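You operate a simulated robot arm through the tools that you are given. There is no shell and no other tool.

You run a simulated robot arm. Do the job below in one go: nothing can be reset, and whatever is moved stays where it is left.

JOB
Vacuum the flour out of the sack press at the HIGH setting.
Fine: Couple the vacuum's grey hose to the PRESS pipe and clamp it before the start. Stop the vacuum and switch it off after.

It is judged by the outcome, as a careful person would: the job done as asked, and still so three seconds after it is handed in. It fails if anything else is knocked over, pushed out of place, dropped, spilled or broken.

ROBOT AND FRAMES
A 6-joint arm with a two-finger gripper, fixed in place. Base frame: the origin is on the floor under the middle of its stand, x ahead of it, y to its left, z up. Lengths are in mm, angles in degrees, forces in N, time in s.
It reaches about 1121 mm from its shoulder. Its first joint turns from -166.0 to 166.0 degrees. Payload 2.45 kg.
Tool frame: the origin (TCP) lies between the finger pads and is the grasp point; the fingertips stand 20 mm ahead of it; z points along the fingers, y is the line along which they close. The gripper opens to 140 mm; its body begins 168 mm behind the TCP.
Orientation is that of the tool frame in the base frame, as [roll, pitch, yaw] about the fixed x, y, z axes, in that order (R = Rz(yaw) Ry(pitch) Rx(roll)). With the fingers straight down and closing along the base's y, the tool's x points along the base's -x, its y along +y and its z along -z.

CONTROLS
- The arm moves only by the tool arm_command. Its arguments are lists of equal length, an entry for each row: "slide": the shift along the tool's x, y, z in mm, a list of three; "turn": the turn, a rotation vector about the tool's x, y, z in degrees, a list of three; "jaw": the closure, from 0 (fully open) to 1 (shut). In form: {"slide": [[x, y, z], ...], "turn": [[rx, ry, rz], ...], "jaw": [jaw, ...]}. A call has 1 to 20 rows; each row is the pose to reach, as a shift and turn from the pose commanded when the call began, along the tool's axes at that moment. Each row takes 0.2 s and may step no farther than 50 mm and 8.6 degrees from the row before; otherwise, or with a gripper value out of range, the whole call is refused. Where a pose cannot be reached the arm comes as near as it can. A force on the tool above 90 N (or 10 N above the force at the start of the call, whichever is more), or a blocked arm, ends the call early, and 0.2 s more pass. Each finger travels about 45 mm/s and halts on what it meets, pressing with about 25 N; the grip force reading is that of the motor and also rises with nothing between the fingers. The clock runs only during rows and for 0.2 s after the last one: add rows that repeat a pose to give the fingers time. The reply holds the time, the measured pose of the TCP, the force on the tool along the base axes, the opening and the grip force, in the units named above and with some noise, with the torque about the TCP (base axes, N m) and any sound that the robot's microphone picked up, and new pictures: "views" is both (left out), scene, wrist or none.
- Cameras (640 x 400 px; columns grow to the right, rows downward): "scene" is fixed at [220.5, -499.1, 1564.8]; the picture's right is [0.43, -0.90, 0.00], its down [-0.59, -0.28, -0.75] and it looks along [0.68, 0.32, -0.66] (base axes); focal length 324 px, centre (320, 200). "wrist" rides on the gripper at [78, 11, -209] in the tool frame; the picture's right is [-0.14, 0.99, 0.00], its down [-0.92, -0.13, -0.37] and it looks along [-0.37, -0.05, 0.93] (tool axes); focal length 280 px, centre (320, 200). There is no depth. A picture from a camera that has moved, and an enlarged one, comes with that camera's place and axes in the base frame and with its lens.
- move_column(by): moves the trunk up (or, below 0, down) by that many mm; the arm rides with it, the base frame stays. It gives what a move gives, with no picture.
- enlarge(camera, box): a new picture of the part [left, top, right, bottom] of that camera's present view, enlarged. No time passes.
- finish_job(): hands the job in; it is judged then, once.

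Places have to be worked out from the pictures, the camera data and where the tool is seen. Open the gripper and draw the arm clear of the work before you hand the job in, unless the task says otherwise.

The tools are called after ">>>" as a command line: name --argument value ..., lists and objects as JSON in quotes. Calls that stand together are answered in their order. arm_command: Moves the arm, as the interface text tells. Its arguments: {"type":"object","properties":{"slide":{"type":"array","items":{"type":"array","items":{"type":"number"}}},"turn":{"type":"array","items":{"type":"array","items":{"type":"number"}}},"jaw":{"type":"array","items":{"type":"number"}},"views":{"type":"string","enum":["both","scene","wrist","none"]}},"required":["slide","turn","jaw"]} The other tools are called the same way: move_column (by) moves the trunk up or down; enlarge (camera, box) takes an enlarged picture of a part of a camera's view; finish_job () hands the job in.

At the start:

```text
time_s: 0.0
tcp_pos: [615.3, -10.0, 1250.7]
orientation: [179.9, 0.1, -179.9]
contact_force: [-0.1, 0.5, 0.2]
wrist_torque: [-0.01, 0.01, 0.03]
width: 140.3
grip_force: 0.2
trunk travel left (down, up): [-175.0, 55.0]
```

scene: 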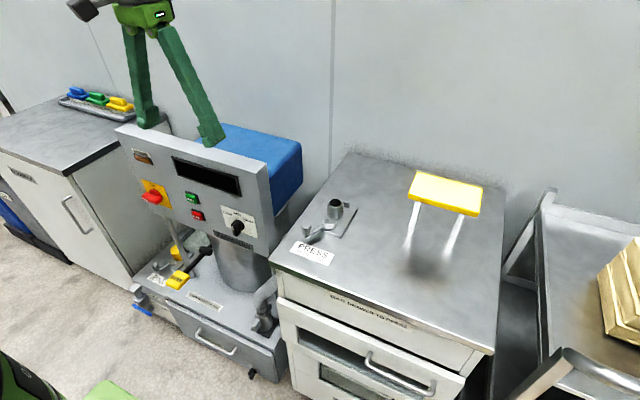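
wrist: 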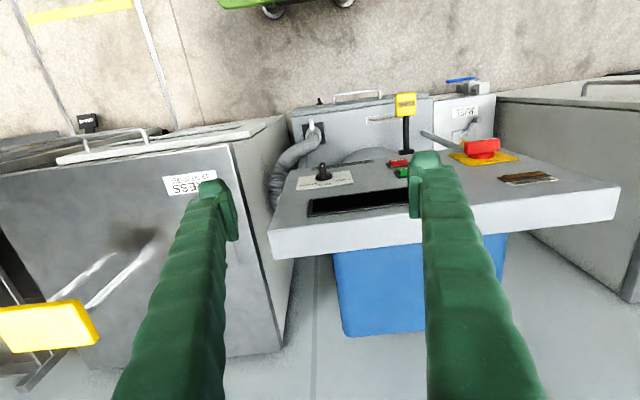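

I'll begin by looking closer at the vacuum panel, the press pipe and the hose before moving anything.

>>> enlarge --camera "scene" --box '[110, 120, 310, 245]'

>>> enlarge --camera "scene" --box '[120, 220, 320, 345]'

>>> enlarge --camera "scene" --box '[270, 150, 510, 300]'

>>> enlarge --camera "wrist" --box '[260, 70, 520, 232]'

>>> enlarge --camera "scene" --box '[40, 70, 160, 145]'

>>> enlarge --camera "scene" --box '[270, 270, 510, 400]'

```text
3.20 times, centred on (210, 182) of scene
camera zoom: at [220.5, -499.1, 1564.8], right [0.43, -0.9, 0.0], down [-0.59, -0.28, -0.75], along [0.68, 0.32, -0.66], focal length 1037 px, centre (672, 256)
```

zoom: 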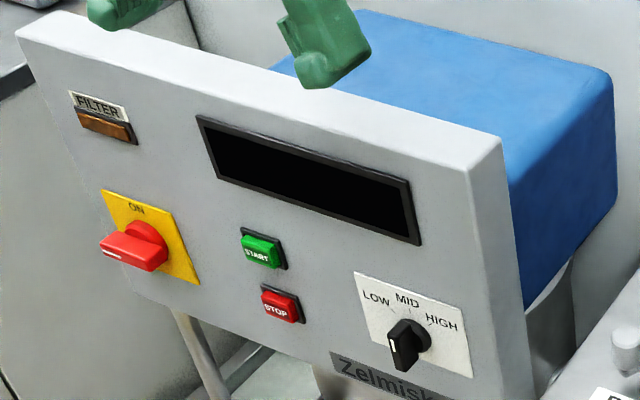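

```text
3.20 times, centred on (220, 282) of scene
camera zoom: at [220.5, -499.1, 1564.8], right [0.43, -0.9, 0.0], down [-0.59, -0.28, -0.75], along [0.68, 0.32, -0.66], focal length 1037 px, centre (640, -64)
```

zoom: 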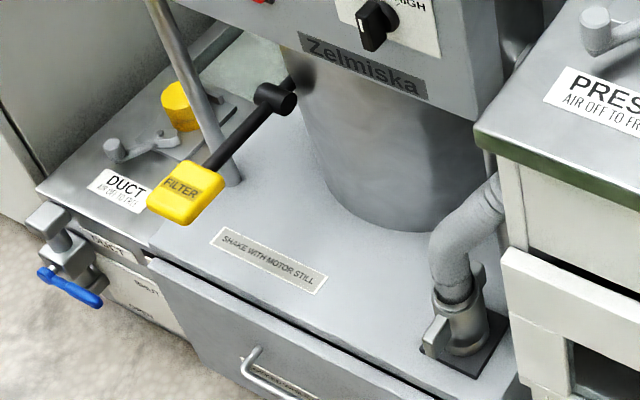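

```text
2.67 times, centred on (390, 225) of scene
camera zoom: at [220.5, -499.1, 1564.8], right [0.43, -0.9, 0.0], down [-0.59, -0.28, -0.75], along [0.68, 0.32, -0.66], focal length 864 px, centre (133, 133)
```

zoom: 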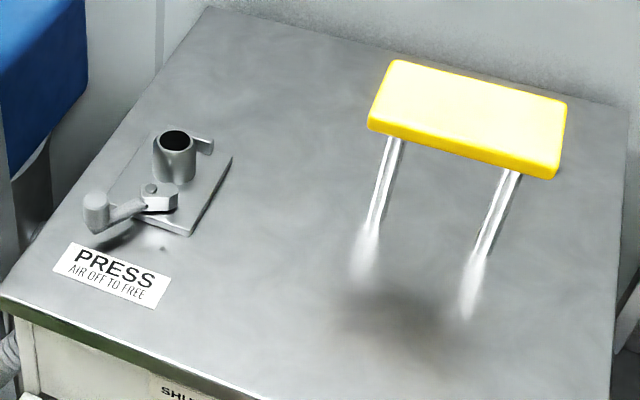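

```text
2.46 times, centred on (390, 151) of wrist
camera zoom: at [537.6, -0.1, 1459.9], right [0.14, 0.99, 0.0], down [0.92, -0.13, 0.37], along [0.37, -0.05, -0.93], focal length 690 px, centre (148, 321)
```

zoom: 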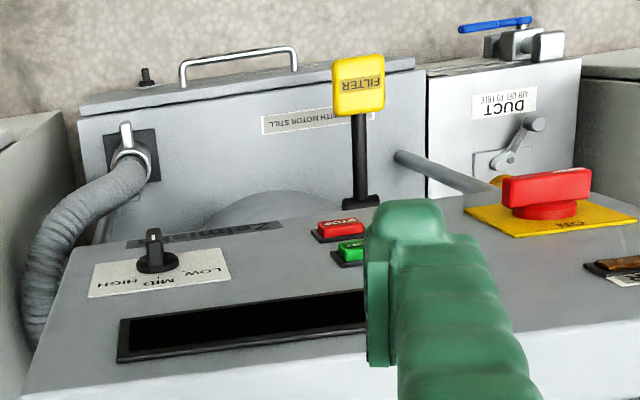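

```text
5.33 times, centred on (100, 108) of scene
camera zoom: at [220.5, -499.1, 1564.8], right [0.43, -0.9, 0.0], down [-0.59, -0.28, -0.75], along [0.68, 0.32, -0.66], focal length 1729 px, centre (1493, 693)
```

zoom: 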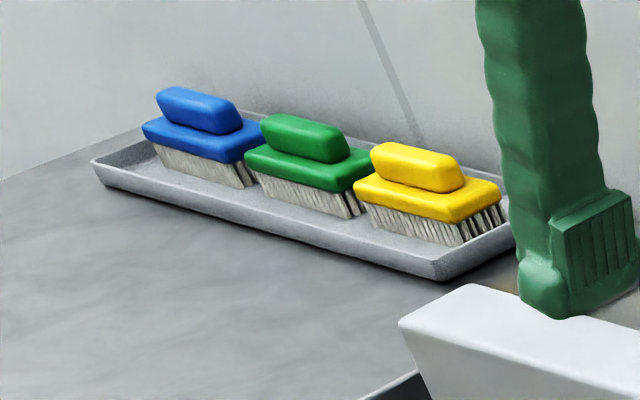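

```text
2.67 times, centred on (390, 335) of scene
camera zoom: at [220.5, -499.1, 1564.8], right [0.43, -0.9, 0.0], down [-0.59, -0.28, -0.75], along [0.68, 0.32, -0.66], focal length 864 px, centre (133, -160)
```

zoom: 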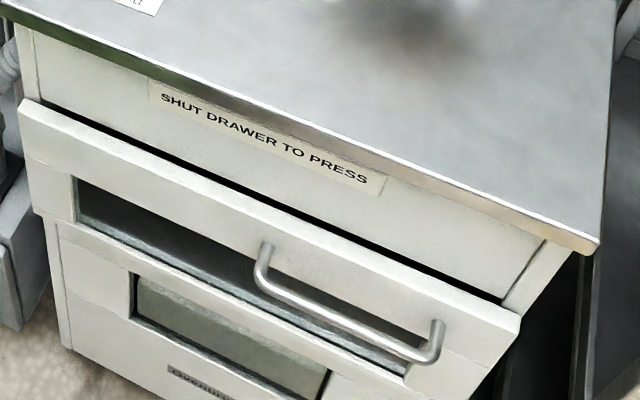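

The panel, the parked hose and the press stub are visible, but the small labels are not readable yet. I'll enlarge those spots more.

>>> enlarge --camera "scene" --box '[125, 260, 205, 320]'

>>> enlarge --camera "scene" --box '[240, 260, 300, 340]'

>>> enlarge --camera "scene" --box '[290, 185, 370, 270]'

>>> enlarge --camera "scene" --box '[180, 320, 280, 390]'

>>> enlarge --camera "wrist" --box '[425, 70, 505, 170]'

>>> enlarge --camera "scene" --box '[0, 320, 160, 400]'

>>> enlarge --camera "scene" --box '[500, 180, 640, 400]'

>>> enlarge --camera "scene" --box '[0, 150, 130, 290]'

```text
6.67 times, centred on (165, 290) of scene
camera zoom: at [220.5, -499.1, 1564.8], right [0.43, -0.9, 0.0], down [-0.59, -0.28, -0.75], along [0.68, 0.32, -0.66], focal length 2161 px, centre (1353, -400)
```

zoom: 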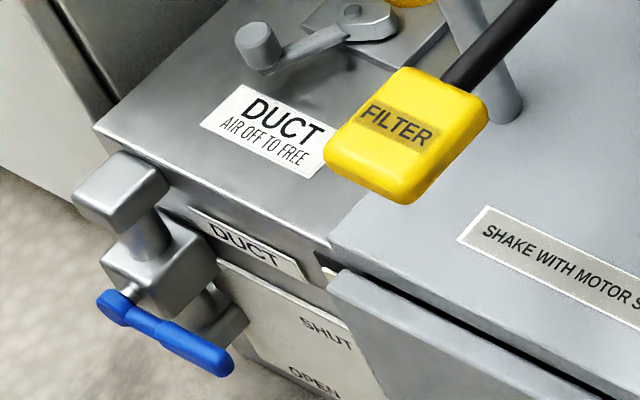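

```text
5.00 times, centred on (270, 300) of scene
camera zoom: at [220.5, -499.1, 1564.8], right [0.43, -0.9, 0.0], down [-0.59, -0.28, -0.75], along [0.68, 0.32, -0.66], focal length 1621 px, centre (570, -300)
```

zoom: 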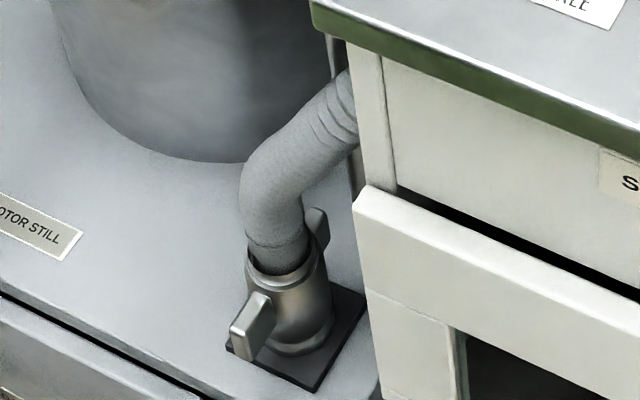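

```text
4.71 times, centred on (330, 228) of scene
camera zoom: at [220.5, -499.1, 1564.8], right [0.43, -0.9, 0.0], down [-0.59, -0.28, -0.75], along [0.68, 0.32, -0.66], focal length 1525 px, centre (273, 71)
```

zoom: 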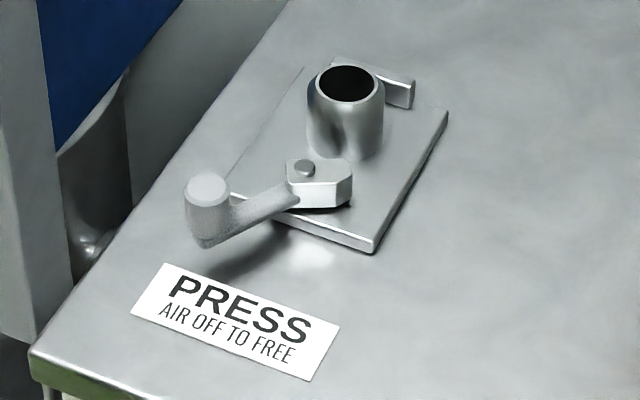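

```text
5.71 times, centred on (230, 355) of scene
camera zoom: at [220.5, -499.1, 1564.8], right [0.43, -0.9, 0.0], down [-0.59, -0.28, -0.75], along [0.68, 0.32, -0.66], focal length 1852 px, centre (834, -686)
```

zoom: 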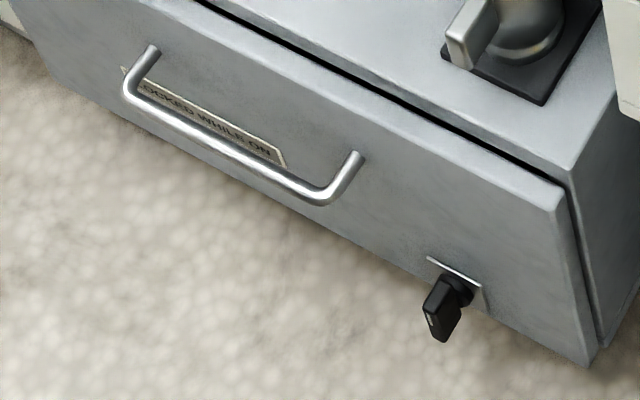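

```text
4.00 times, centred on (465, 120) of wrist
camera zoom: at [537.6, -0.1, 1459.9], right [0.14, 0.99, 0.0], down [0.92, -0.13, 0.37], along [0.37, -0.05, -0.93], focal length 1122 px, centre (-260, 520)
```

zoom: 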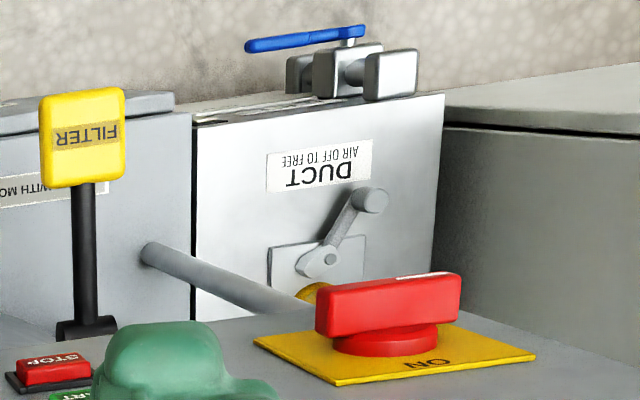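

```text
4.00 times, centred on (80, 360) of scene
camera zoom: at [220.5, -499.1, 1564.8], right [0.43, -0.9, 0.0], down [-0.59, -0.28, -0.75], along [0.68, 0.32, -0.66], focal length 1297 px, centre (1280, -440)
```

zoom: 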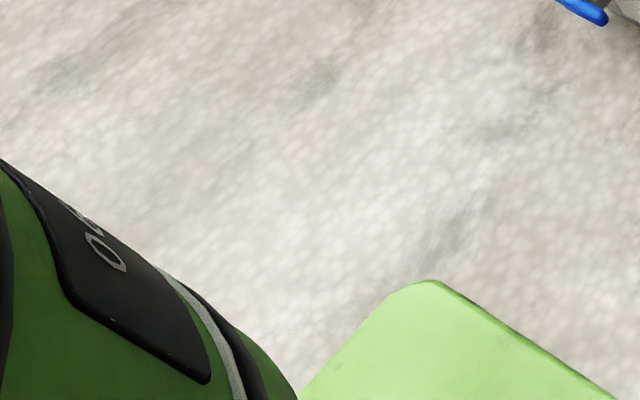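

```text
1.82 times, centred on (570, 290) of scene
camera zoom: at [220.5, -499.1, 1564.8], right [0.43, -0.9, 0.0], down [-0.59, -0.28, -0.75], along [0.68, 0.32, -0.66], focal length 589 px, centre (-134, 36)
```

zoom: 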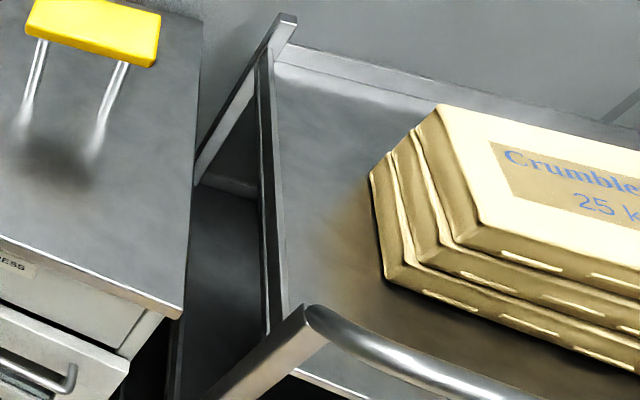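

```text
2.86 times, centred on (65, 220) of scene
camera zoom: at [220.5, -499.1, 1564.8], right [0.43, -0.9, 0.0], down [-0.59, -0.28, -0.75], along [0.68, 0.32, -0.66], focal length 926 px, centre (1049, 143)
```

zoom: 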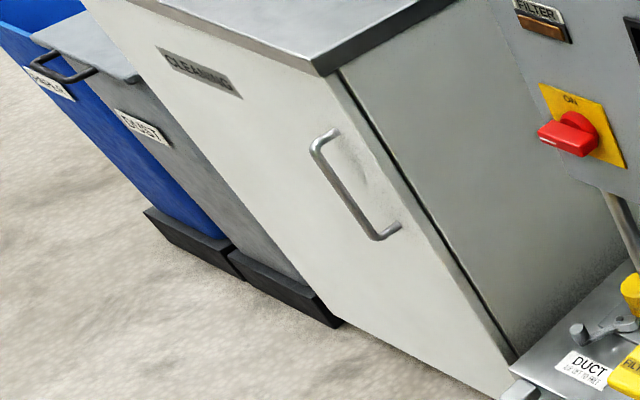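

The red switch seems off, at about (687,296,910). The knob is near (696,-15,903), the parked hose cuff near (689,-47,410) and the PRESS stub near (810,-268,1000). I'll move the wrist camera over the PRESS pipe to see its clamp.

>>> arm_command --slide '[[-14, -43, 3], [-28, -86, 6], [-42, -129, 9], [-57, -172, 13], [-71, -215, 16], [-85, -258, 20]]' --turn '[[0, 0, 0], [0, 0, 0], [0, 0, 0], [0, 0, 0], [0, 0, 0], [0, 0, 0]]' --jaw '[0, 0, 0, 0, 0, 0]'

```text
time_s: 1.4
tcp_pos: [700.3, -272.2, 1230.8]
orientation: [179.9, 0.0, -179.9]
contact_force: [0.2, -0.3, -0.2]
wrist_torque: [0.06, 0.03, 0.02]
width: 139.7
grip_force: 0.0
trunk travel left (down, up): [-175.0, 55.0]
camera wrist: at [623.7, -262.5, 1440.6], right [0.14, 0.99, 0.0], down [0.92, -0.13, 0.37], along [0.36, -0.05, -0.93], focal length 280 px, centre (320, 200)
```

scene: 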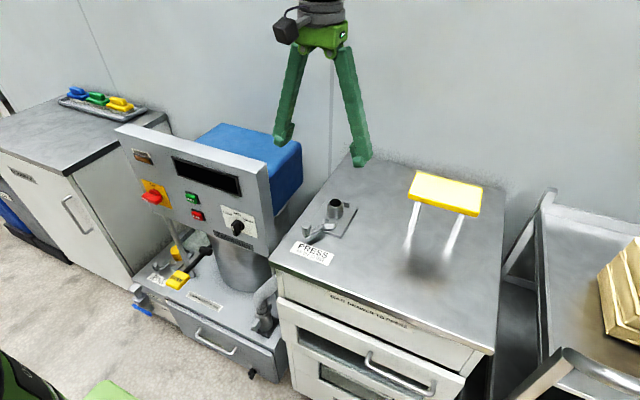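
wrist: 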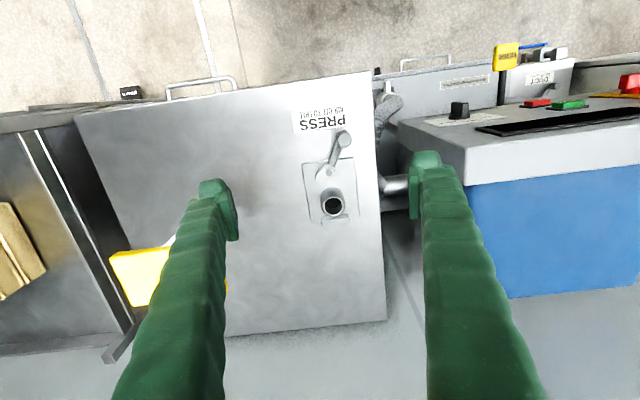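

The PRESS stub shows clearly and again works out at about (810,-268). I'll enlarge the clamp, the hose and the surroundings.

>>> enlarge --camera "wrist" --box '[280, 90, 400, 240]'

>>> enlarge --camera "wrist" --box '[360, 70, 460, 220]'

>>> enlarge --camera "scene" --box '[150, 230, 230, 300]'

```text
2.67 times, centred on (340, 165) of wrist
camera zoom: at [623.7, -262.5, 1440.6], right [0.14, 0.99, 0.0], down [0.92, -0.13, 0.37], along [0.36, -0.05, -0.93], focal length 748 px, centre (267, 293)
```

zoom: 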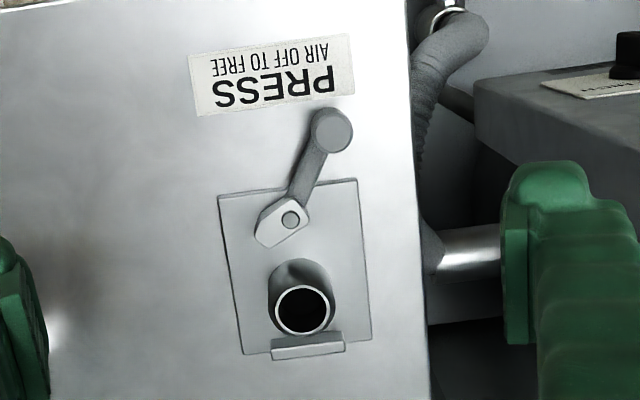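

```text
2.67 times, centred on (410, 145) of wrist
camera zoom: at [623.7, -262.5, 1440.6], right [0.14, 0.99, 0.0], down [0.92, -0.13, 0.37], along [0.36, -0.05, -0.93], focal length 748 px, centre (80, 347)
```

zoom: 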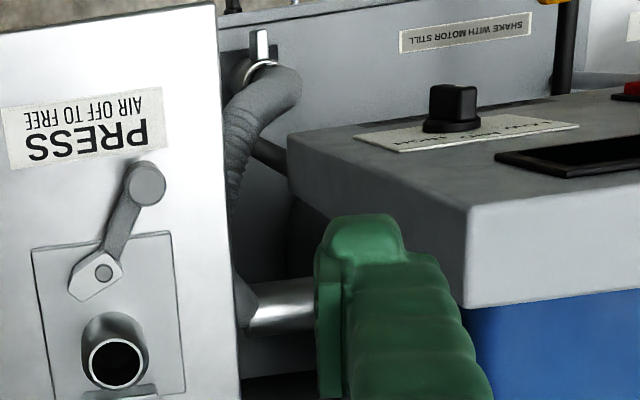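

```text
5.71 times, centred on (190, 265) of scene
camera zoom: at [220.5, -499.1, 1564.8], right [0.43, -0.9, 0.0], down [-0.59, -0.28, -0.75], along [0.68, 0.32, -0.66], focal length 1852 px, centre (1063, -171)
```

zoom: 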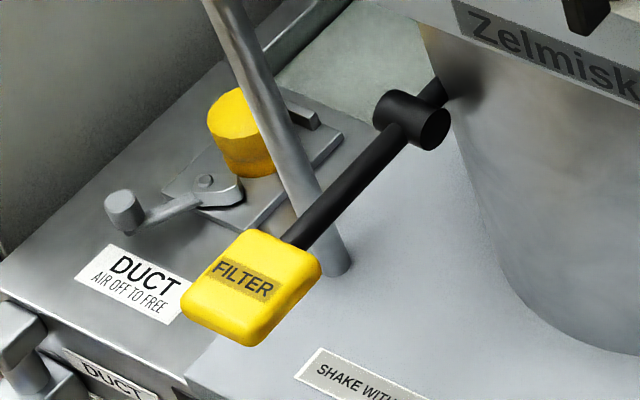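

The PRESS clamp is a cam lever in front of the stub, with a fixed stop behind it, and it is open now. Next I'll bring the wrist camera low in front of the vacuum to look at the parked hose cuff.

>>> arm_command --slide '[[32, 30, 0], [64, 60, 0], [96, 90, 0], [128, 120, 0], [160, 150, 0], [190, 185, 0], [210, 212, 0], [210, 215, 45], [210, 215, 90], [210, 215, 135], [210, 215, 180], [210, 215, 225], [210, 215, 270], [210, 215, 315], [210, 215, 360], [210, 215, 400], [210, 215, 430]]' --turn '[[0, 0, 0], [0, 0, 0], [0, 0, 0], [0, 0, 0], [0, 0, 0], [0, 0, 0], [0, 0, 0], [0, -2, 0], [0, -4, 0], [0, -6, 0], [0, -8, 0], [0, -10, 0], [0, -12, 0], [0, -14, 0], [0, -16, 0], [0, -18, 0], [0, -20, 0]]' --jaw '[0, 0, 0, 0, 0, 0, 0, 0, 0, 0, 0, 0, 0, 0, 0, 0, 0]'

```text
time_s: 5.0
tcp_pos: [494.8, -53.1, 800.5]
orientation: [180.0, 20.0, -180.0]
contact_force: [0.9, 0.4, 0.3]
wrist_torque: [0.01, 0.03, -0.01]
width: 140.0
grip_force: 0.0
out of reach, approached as far as the arm can: row 12, 13
trunk travel left (down, up): [-175.0, 55.0]
camera wrist: at [349.0, -42.9, 970.2], right [0.13, 0.99, 0.05], down [0.74, -0.13, 0.66], along [0.66, -0.05, -0.75], focal length 280 px, centre (320, 200)
```

scene: 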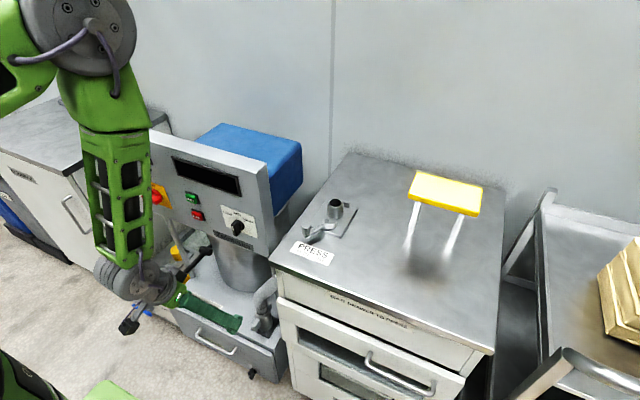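
wrist: 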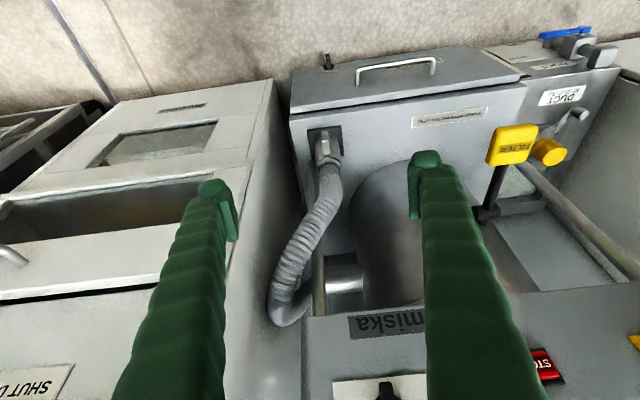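

The parked cuff is at about pixel (325,150), with its hose running back to the tank inlet. I'll enlarge it and the labels that are now in view.

>>> enlarge --camera "wrist" --box '[285, 110, 375, 200]'

>>> enlarge --camera "wrist" --box '[480, 20, 640, 200]'

>>> enlarge --camera "wrist" --box '[250, 40, 480, 330]'

>>> enlarge --camera "wrist" --box '[0, 80, 290, 280]'

```text
4.44 times, centred on (330, 155) of wrist
camera zoom: at [349.0, -42.9, 970.2], right [0.13, 0.99, 0.05], down [0.74, -0.13, 0.66], along [0.66, -0.05, -0.75], focal length 1246 px, centre (276, 400)
```

zoom: 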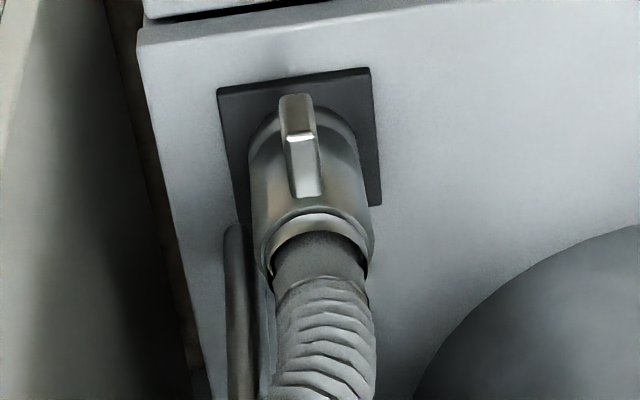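

```text
2.22 times, centred on (560, 110) of wrist
camera zoom: at [349.0, -42.9, 970.2], right [0.13, 0.99, 0.05], down [0.74, -0.13, 0.66], along [0.66, -0.05, -0.75], focal length 623 px, centre (-213, 400)
```

zoom: 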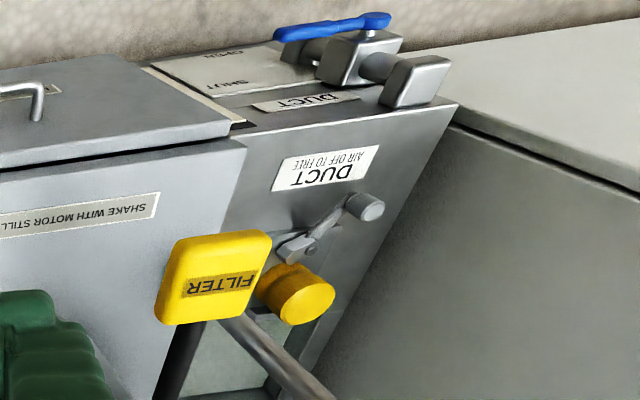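

```text
1.38 times, centred on (365, 185) of wrist
camera zoom: at [349.0, -42.9, 970.2], right [0.13, 0.99, 0.05], down [0.74, -0.13, 0.66], along [0.66, -0.05, -0.75], focal length 387 px, centre (258, 221)
```

zoom: 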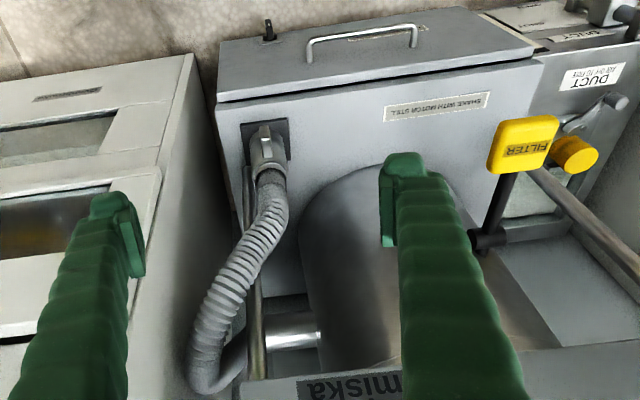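

```text
2.00 times, centred on (145, 180) of wrist
camera zoom: at [349.0, -42.9, 970.2], right [0.13, 0.99, 0.05], down [0.74, -0.13, 0.66], along [0.66, -0.05, -0.75], focal length 561 px, centre (670, 240)
```

zoom: 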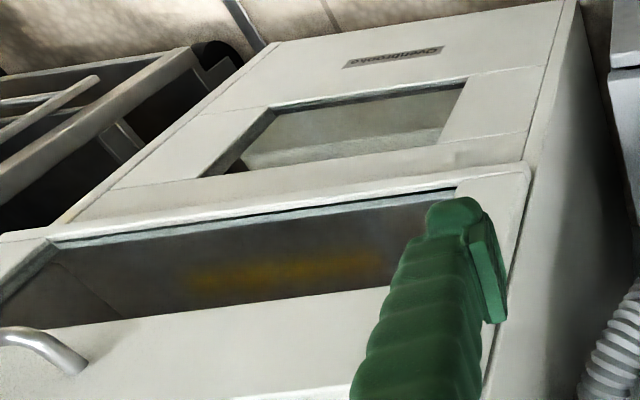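

The cuff is a sleeve about 58 mm across. Its rim is near (691,-43,474), it has ears fore and aft, and a thin strut stands just behind it on the right. The DUCT valve handle lies across its pipe, which reads as shut, so I'll leave it. I'll tilt the tool to about 45° and come nearer for a pre-grasp look.

>>> arm_command --slide '[[1.5, 2, 42], [3, 4, 84], [4.5, 6, 126], [6, 8, 168], [7.3, 10, 210]]' --turn '[[0, -5, 0], [0, -10, 0], [0, -15, 0], [0, -20, 0], [0, -25, 0]]' --jaw '[0, 0, 0, 0, 0]'

```text
time_s: 6.2
tcp_pos: [555.1, -44.0, 602.2]
orientation: [-179.9, 45.2, 180.0]
contact_force: [0.1, -0.4, 0.4]
wrist_torque: [-0.03, 0.04, 0.01]
width: 140.2
grip_force: 0.1
trunk travel left (down, up): [-175.0, 55.0]
camera wrist: at [352.5, -34.6, 693.4], right [0.1, 0.99, 0.1], down [0.39, -0.13, 0.91], along [0.92, -0.05, -0.4], focal length 280 px, centre (320, 200)
```

scene: 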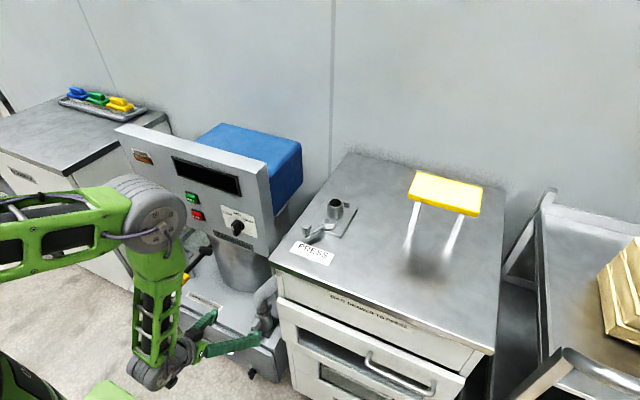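
wrist: 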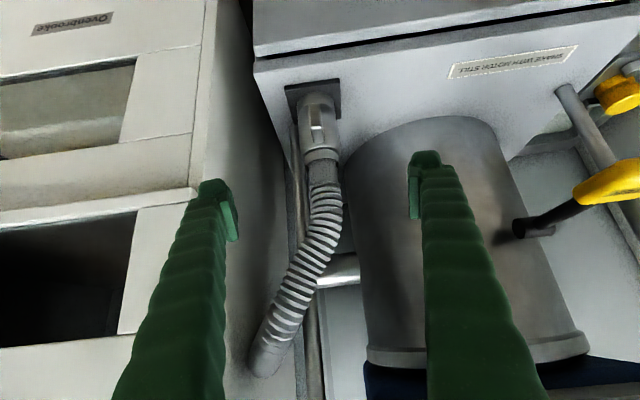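

The hose loops up to about z≈750 before it drops to the inlet, so it has some slack. I'll zoom on the cuff before the grasp.

>>> enlarge --camera "wrist" --box '[260, 60, 380, 200]'

>>> enlarge --camera "wrist" --box '[220, 180, 400, 400]'

>>> enlarge --camera "scene" --box '[130, 270, 300, 390]'

```text
2.86 times, centred on (320, 130) of wrist
camera zoom: at [352.5, -34.6, 693.4], right [0.1, 0.99, 0.1], down [0.39, -0.13, 0.91], along [0.92, -0.05, -0.4], focal length 801 px, centre (320, 400)
```

zoom: 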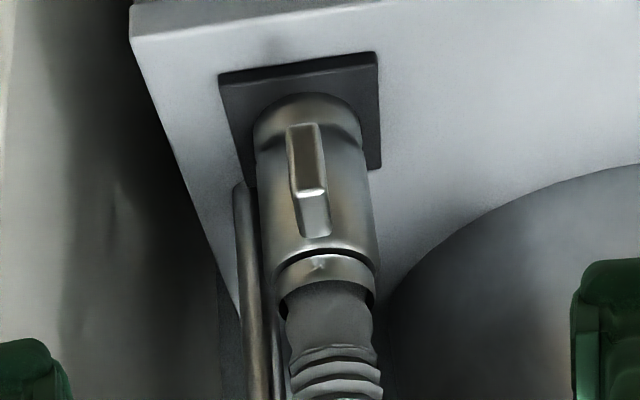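

```text
1.82 times, centred on (310, 290) of wrist
camera zoom: at [352.5, -34.6, 693.4], right [0.1, 0.99, 0.1], down [0.39, -0.13, 0.91], along [0.92, -0.05, -0.4], focal length 510 px, centre (338, 36)
```

zoom: 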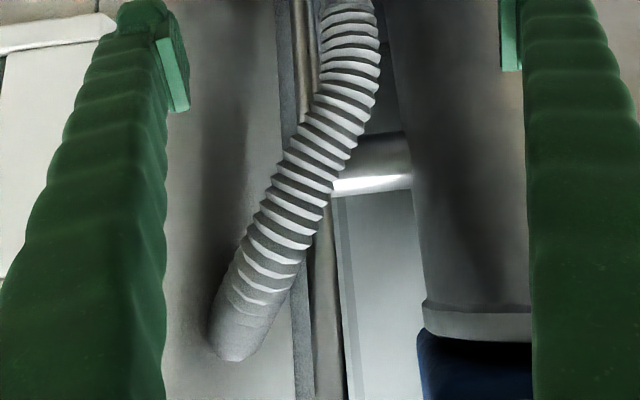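

```text
3.33 times, centred on (215, 330) of scene
camera zoom: at [220.5, -499.1, 1564.8], right [0.43, -0.9, 0.0], down [-0.59, -0.28, -0.75], along [0.68, 0.32, -0.66], focal length 1080 px, centre (670, -233)
```

zoom: 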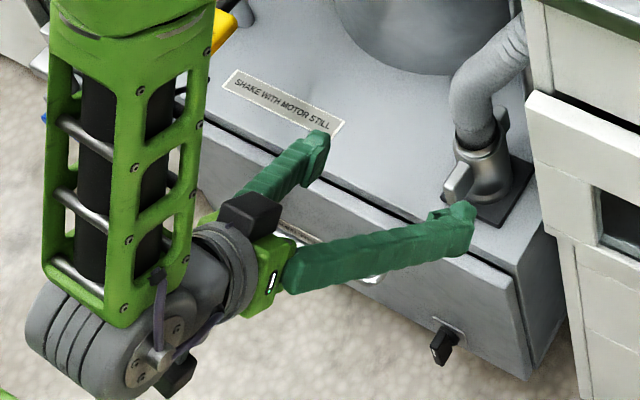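

The cuff body spans z≈380–480, centred at (691,-44), and both fingers can straddle it clear of the strut at (741,-87). I'll move down along the tool axis to the grasp point with the jaws open.

>>> arm_command --slide '[[10, 0, 40], [18, 0, 80], [20, 0, 120], [20, 0, 150], [20, 0, 175], [20, 0, 198]]' --turn '[[0, 0, 0], [0, 0, 0], [0, 0, 0], [0, 0, 0], [0, 0, 0], [0, 0, 0]]' --jaw '[0, 0, 0, 0, 0, 0]'

```text
time_s: 7.6
tcp_pos: [664.8, -45.2, 521.9]
orientation: [-180.0, 45.0, -180.0]
contact_force: [-0.4, 0.0, 0.4]
wrist_torque: [0.04, -0.02, -0.03]
width: 140.1
grip_force: 0.1
out of reach, approached as far as the arm can: row 3, 4, 5, 6
trunk travel left (down, up): [-175.0, 55.0]
camera wrist: at [462.1, -33.6, 615.1], right [0.1, 0.99, 0.1], down [0.39, -0.13, 0.91], along [0.92, -0.05, -0.4], focal length 280 px, centre (320, 200)
```

scene: 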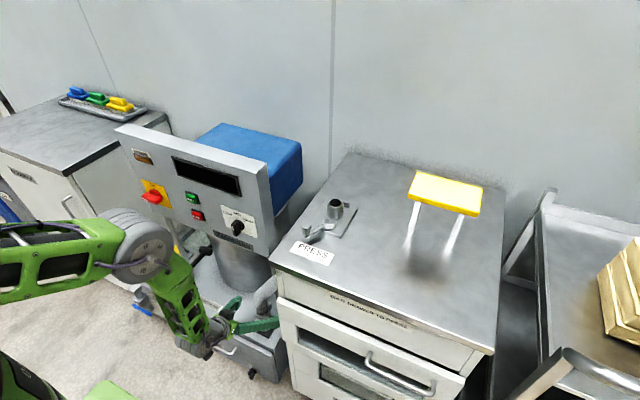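
wrist: 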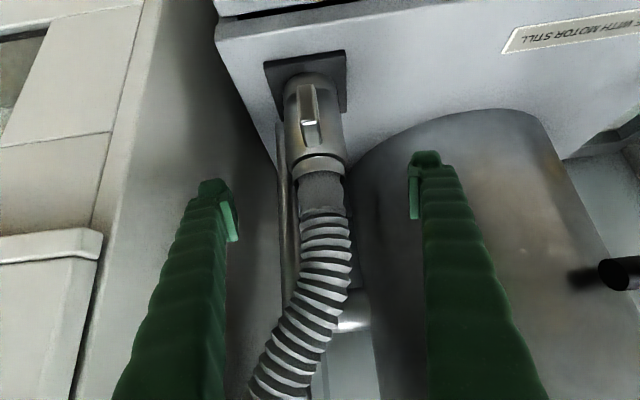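

The arm hit its reach limit at z≈522, so the trunk has to come down. I'll back off along the tool axis, lower the trunk, and then approach again.

>>> arm_command --slide '[[0, 0, -40], [0, 0, -80], [0, 0, -120], [0, 0, -150]]' --turn '[[0, 0, 0], [0, 0, 0], [0, 0, 0], [0, 0, 0]]' --jaw '[0, 0, 0, 0]' --views "none"

```text
time_s: 8.6
tcp_pos: [559.6, -44.0, 628.4]
orientation: [179.9, 45.1, 180.0]
contact_force: [0.5, 0.5, 0.2]
wrist_torque: [-0.04, -0.01, 0.0]
width: 139.9
grip_force: 0.1
trunk travel left (down, up): [-175.0, 55.0]
```

The commanded pose follows the reached one, now at (560,-44,628). I'll lower the trunk 160 mm.

>>> move_column --by -160

```text
time_s: 10.4
tcp_pos: [559.7, -43.4, 467.4]
orientation: [-180.0, 45.0, 179.9]
contact_force: [0.6, -0.6, 0.5]
wrist_torque: [0.0, -0.01, 0.02]
width: 139.9
grip_force: 0.1
trunk travel left (down, up): [-15.0, 215.0]
```

The TCP is now at (560,-43,467). I'll move forward to about x=640 with the cuff between the open fingers and check the alignment.

>>> arm_command --slide '[[-20, 0, 24], [-40, 0, 48], [-52, 0, 61]]' --turn '[[0, 0, 0], [0, 0, 0], [0, 0, 0]]' --jaw '[0, 0, 0]'

```text
time_s: 11.2
tcp_pos: [642.8, -44.1, 460.6]
orientation: [180.0, 45.0, 179.9]
contact_force: [0.7, -0.1, -0.1]
wrist_torque: [0.0, -0.02, 0.02]
width: 140.0
grip_force: 0.1
trunk travel left (down, up): [-15.0, 215.0]
camera wrist: at [439.0, -33.4, 552.5], right [0.1, 0.99, 0.1], down [0.39, -0.13, 0.91], along [0.92, -0.05, -0.4], focal length 280 px, centre (320, 200)
```

scene: 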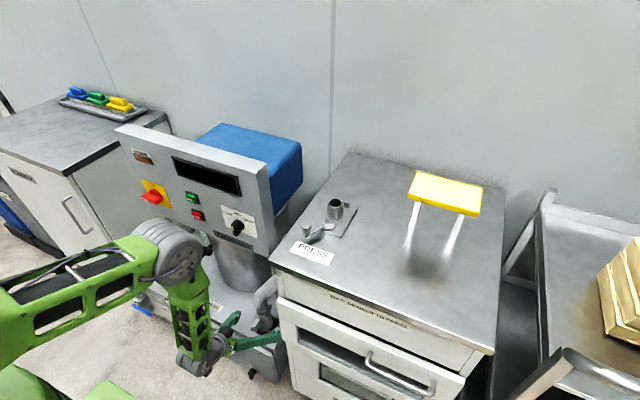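
wrist: 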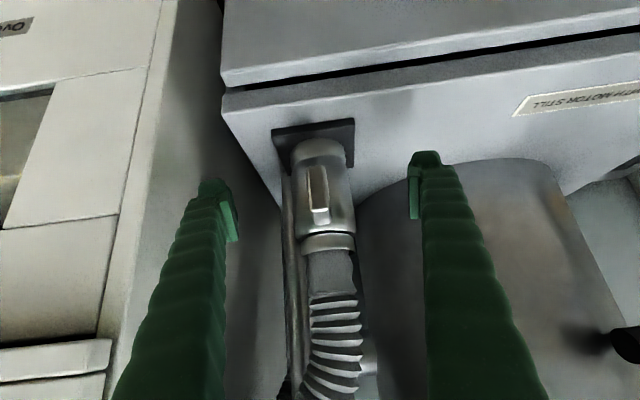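

The cuff is centred between the fingers, with its rim at z≈486 and x≈691. I'll move in the last 40 mm to (683,-44,447) and close the jaws gently.

>>> arm_command --slide '[[-10, 0, 19], [-18.7, 0, 37.9], [-18.7, 0, 37.9]]' --turn '[[0, 0, 0], [0, 0, 0], [0, 0, 0]]' --jaw '[0, 0, 0]'

```text
time_s: 12.0
tcp_pos: [681.3, -43.3, 447.2]
orientation: [-179.9, 45.0, -180.0]
contact_force: [0.4, 0.4, 0.8]
wrist_torque: [0.02, 0.01, 0.02]
width: 140.0
grip_force: 0.0
trunk travel left (down, up): [-15.0, 215.0]
camera wrist: at [477.8, -32.2, 539.4], right [0.1, 0.99, 0.1], down [0.39, -0.13, 0.91], along [0.92, -0.05, -0.4], focal length 280 px, centre (320, 200)
```

scene: 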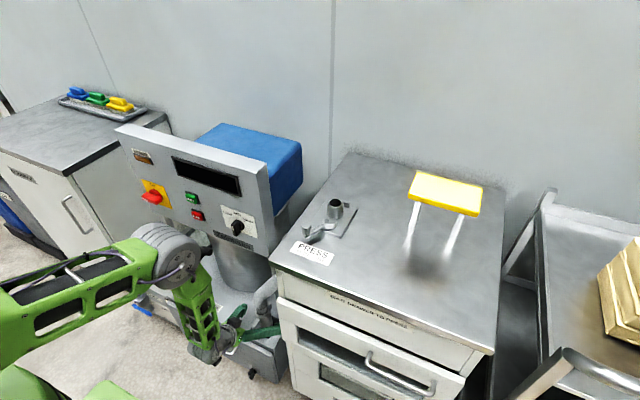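
wrist: 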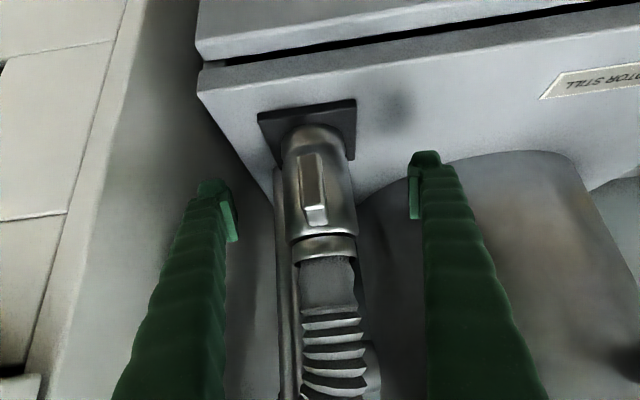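

The cuff sits centred in the jaws, so I'll close them on it.

>>> arm_command --slide '[[0, 0, 0], [0, 0, 0], [0, 0, 0], [0, 0, 0], [0, 0, 0], [0, 0, 0], [0, 0, 0], [0, 0, 0]]' --turn '[[0, 0, 0], [0, 0, 0], [0, 0, 0], [0, 0, 0], [0, 0, 0], [0, 0, 0], [0, 0, 0], [0, 0, 0]]' --jaw '[0.3, 0.5, 0.7, 0.9, 1, 1, 1, 1]'

```text
time_s: 13.8
tcp_pos: [681.2, -43.1, 447.2]
orientation: [179.9, 45.0, 179.9]
contact_force: [-0.2, -1.5, 1.4]
wrist_torque: [-0.02, -0.03, -0.04]
width: 56.8
grip_force: 25.4
trunk travel left (down, up): [-15.0, 215.0]
camera wrist: at [477.6, -32.4, 539.5], right [0.1, 0.99, 0.1], down [0.39, -0.13, 0.91], along [0.92, -0.05, -0.4], focal length 280 px, centre (320, 200)
```

scene: 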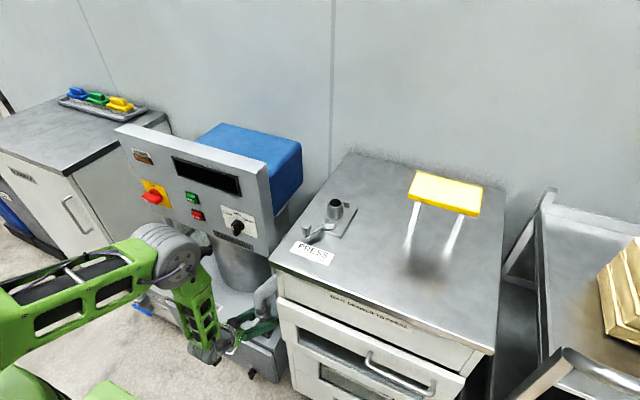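
wrist: 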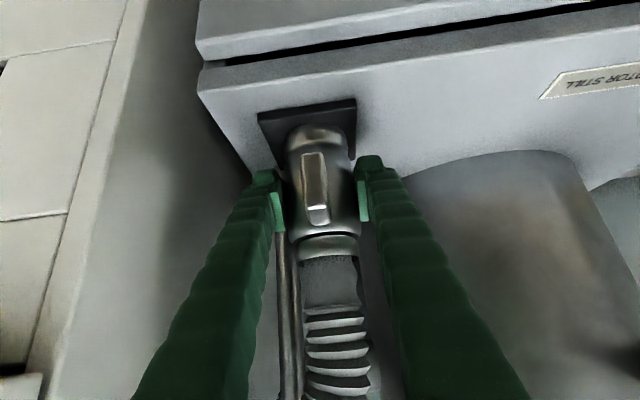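

The jaws hold the cuff at 56.8 mm with 25 N. I'll lift it 30 mm straight up slowly and watch the force.

>>> arm_command --slide '[[-5.3, 0, -5.3], [-10.6, 0, -10.6], [-15.9, 0, -15.9], [-21.2, 0, -21.2]]' --turn '[[0, 0, 0], [0, 0, 0], [0, 0, 0], [0, 0, 0]]' --jaw '[1, 1, 1, 1]'

```text
time_s: 14.8
tcp_pos: [679.7, -42.6, 477.3]
orientation: [180.0, 44.9, 180.0]
contact_force: [-0.4, 0.5, -4.1]
wrist_torque: [-0.02, 0.03, -0.01]
width: 56.9
grip_force: 25.3
trunk travel left (down, up): [-15.0, 215.0]
camera wrist: at [477.0, -32.9, 570.2], right [0.1, 0.99, 0.1], down [0.39, -0.13, 0.91], along [0.92, -0.05, -0.4], focal length 280 px, centre (320, 200)
```

scene: 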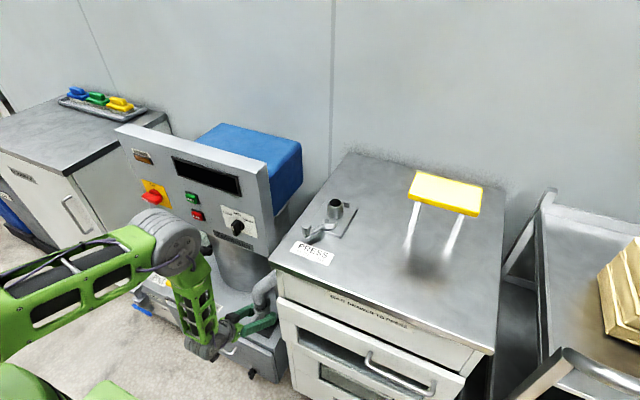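
wrist: 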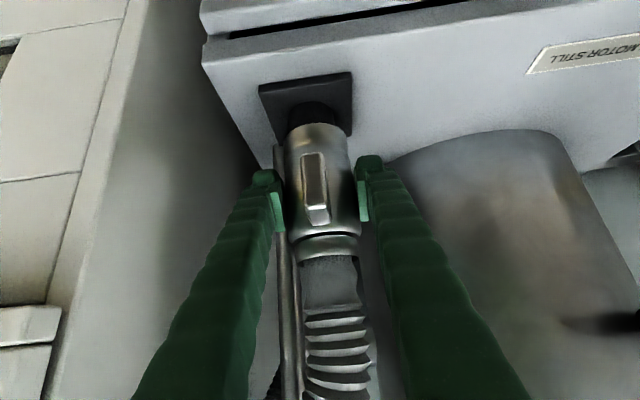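

The cuff slid off the black parking spigot with only about 4 N. I'll keep lifting 60 mm to clear it, then draw back toward me and to the right.

>>> arm_command --slide '[[-14, 0, -14], [-28, 0, -28], [-42, 0, -42], [-35, -8, -63], [-28, -16, -84], [-24, -24, -100]]' --turn '[[0, 0, 0], [0, 0, 0], [0, 0, 0], [0, 0, 0], [0, 0, 0], [0, 0, 0]]' --jaw '[1, 1, 1, 1, 1, 1]'

```text
time_s: 16.2
tcp_pos: [627.4, -68.1, 565.5]
orientation: [180.0, 45.0, -179.8]
contact_force: [0.7, -1.0, -5.0]
wrist_torque: [-0.03, 0.04, -0.01]
width: 56.8
grip_force: 25.5
trunk travel left (down, up): [-15.0, 215.0]
camera wrist: at [425.2, -56.9, 657.1], right [0.1, 0.99, 0.1], down [0.39, -0.13, 0.91], along [0.92, -0.05, -0.4], focal length 280 px, centre (320, 200)
```

scene: 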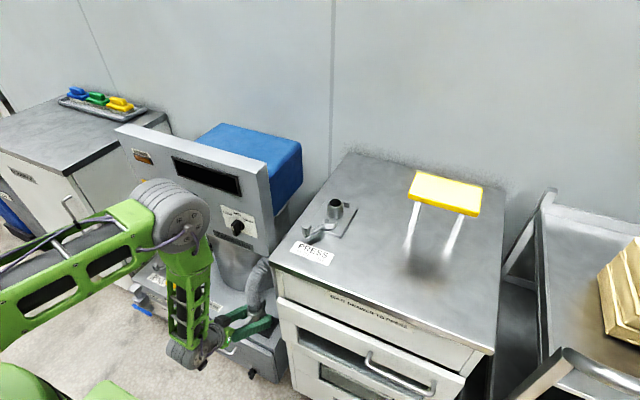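
wrist: 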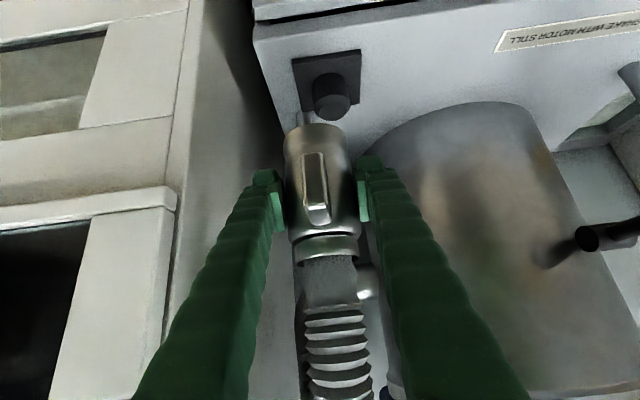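

The hose is free and the load is only about 5 N. I'll shift to (605,-110) in front of the gap between the console and the press, then raise the trunk.

>>> arm_command --slide '[[8, -20, -8], [15.6, -42, -15.6]]' --turn '[[0, 0, 0], [0, 0, 0]]' --jaw '[1, 1]' --views "wrist"

>>> move_column --by 100

```text
time_s: 16.8
tcp_pos: [606.6, -111.9, 565.1]
orientation: [-180.0, 45.0, 180.0]
contact_force: [-0.4, -0.2, -4.6]
wrist_torque: [-0.05, 0.02, -0.02]
width: 56.9
grip_force: 24.7
trunk travel left (down, up): [-15.0, 215.0]
camera wrist: at [403.4, -100.5, 657.5], right [0.1, 0.99, 0.1], down [0.39, -0.13, 0.91], along [0.92, -0.05, -0.4], focal length 280 px, centre (320, 200)
```

wrist: 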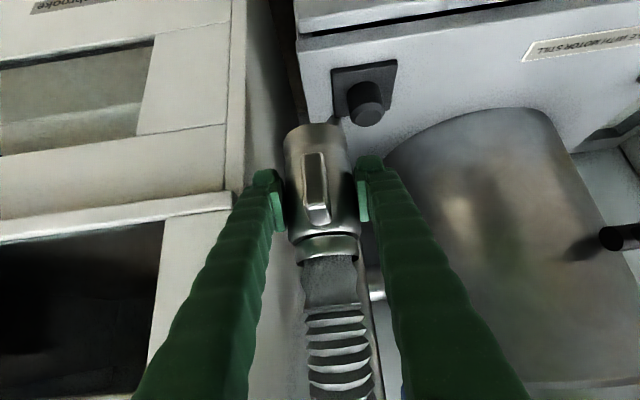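

```text
time_s: 18.2
tcp_pos: [606.5, -110.2, 665.0]
orientation: [179.9, 44.9, -179.9]
contact_force: [-0.1, 0.0, -4.9]
wrist_torque: [0.02, 0.04, 0.0]
width: 56.8
grip_force: 24.9
trunk travel left (down, up): [-115.0, 115.0]
```

The trunk lift went smoothly with the force steady. I'll look at both views for clearances before going higher.

>>> enlarge --camera "wrist" --box '[0, 0, 640, 400]'

>>> enlarge --camera "scene" --box '[100, 120, 420, 320]'

```text
1.00 times, centred on (320, 200) of wrist (not enlarged: the box is as wide or as high as the picture)
camera zoom: at [403.6, -100.3, 757.2], right [0.1, 0.99, 0.1], down [0.39, -0.13, 0.91], along [0.92, -0.05, -0.4], focal length 280 px, centre (320, 200)
```

zoom: 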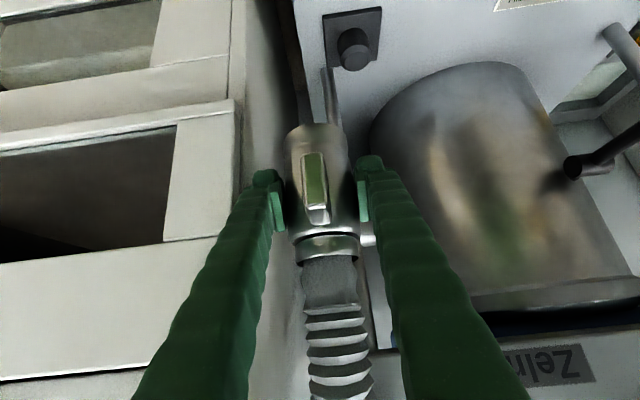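

```text
2.00 times, centred on (260, 220) of scene
camera zoom: at [220.5, -499.1, 1564.8], right [0.43, -0.9, 0.0], down [-0.59, -0.28, -0.75], along [0.68, 0.32, -0.66], focal length 648 px, centre (440, 160)
```

zoom: 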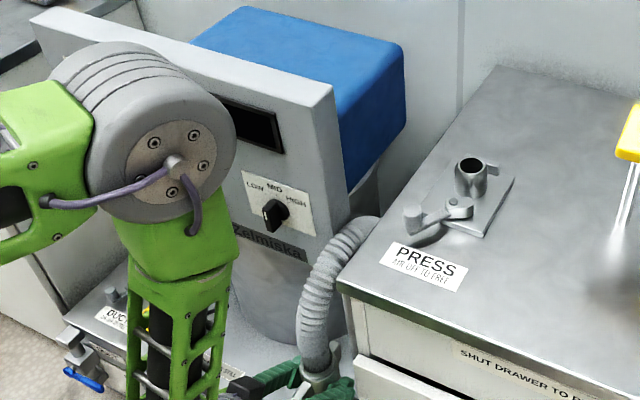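

The elbow is about 200 mm clear of the console and the hose trails freely through the gap. I'll raise the trunk the remaining 115 mm.

>>> move_column --by 115

```text
time_s: 19.6
tcp_pos: [605.2, -110.5, 780.0]
orientation: [-179.9, 44.9, 179.9]
contact_force: [-0.7, 0.0, -4.6]
wrist_torque: [0.02, 0.04, 0.01]
width: 57.1
grip_force: 25.3
trunk travel left (down, up): [-230.0, 0.0]
```

I'll now lift with the arm 160 mm straight up and check the force and views.

>>> arm_command --slide '[[-28.3, 0, -28.3], [-56.6, 0, -56.6], [-84.9, 0, -84.9], [-113.1, 0, -113.1]]' --turn '[[0, 0, 0], [0, 0, 0], [0, 0, 0], [0, 0, 0]]' --jaw '[1, 1, 1, 1]'

```text
time_s: 20.6
tcp_pos: [604.3, -110.0, 939.7]
orientation: [-179.9, 44.9, 180.0]
contact_force: [-0.4, 0.2, -4.9]
wrist_torque: [0.0, 0.02, -0.03]
width: 57.0
grip_force: 25.3
trunk travel left (down, up): [-230.0, 0.0]
camera wrist: at [402.4, -100.1, 1033.6], right [0.1, 0.99, 0.1], down [0.39, -0.13, 0.91], along [0.92, -0.05, -0.4], focal length 280 px, centre (320, 200)
```

scene: 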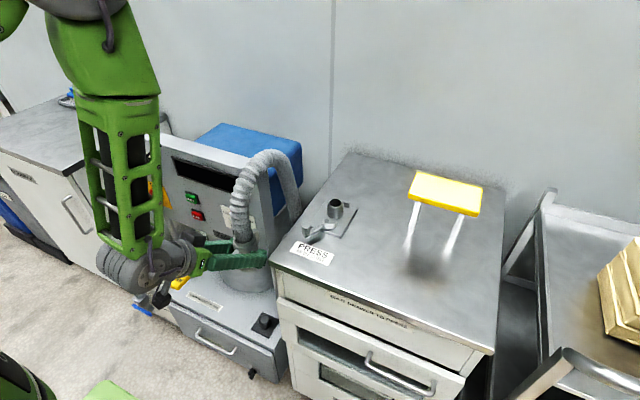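
wrist: 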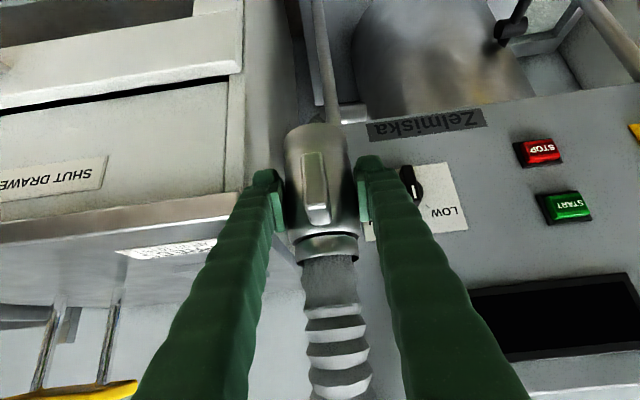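

The hose arcs freely and the load is still about 5 N. I'll rise another 160 mm so the cuff bottom is at z≈1030, shift right past the console edge, then move forward toward the stub, stopping short of it.

>>> arm_command --slide '[[-28.3, 0, -28.3], [-56.6, 0, -56.6], [-84.9, 0, -84.9], [-113.1, 0, -113.1], [-113.1, -45, -113.1], [-113.1, -90, -113.1], [-141, -115, -85], [-169, -140, -57], [-190, -157, -36]]' --turn '[[0, 0, 0], [0, 0, 0], [0, 0, 0], [0, 0, 0], [0, 0, 0], [0, 0, 0], [0, 0, 0], [0, 0, 0], [0, 0, 0]]' --jaw '[1, 1, 1, 1, 1, 1, 1, 1, 1]'

```text
time_s: 22.6
tcp_pos: [717.7, -269.7, 1100.8]
orientation: [180.0, 45.0, -180.0]
contact_force: [0.0, -1.2, -4.3]
wrist_torque: [0.03, 0.01, 0.04]
width: 57.1
grip_force: 25.0
trunk travel left (down, up): [-230.0, 0.0]
camera wrist: at [514.1, -259.6, 1194.1], right [0.1, 0.99, 0.1], down [0.39, -0.13, 0.91], along [0.91, -0.05, -0.4], focal length 280 px, centre (320, 200)
```

scene: 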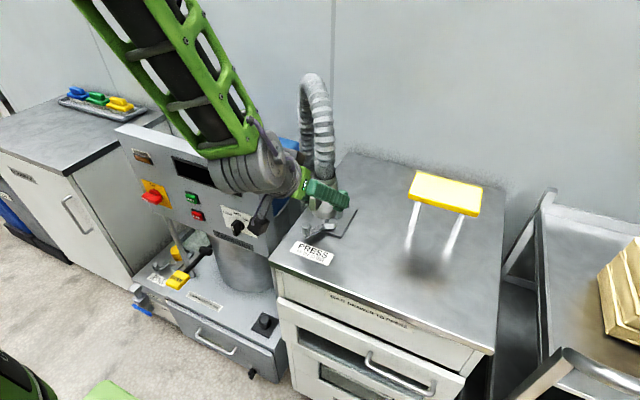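
wrist: 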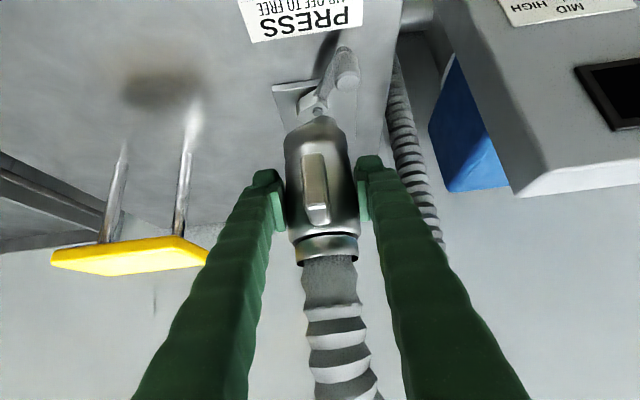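

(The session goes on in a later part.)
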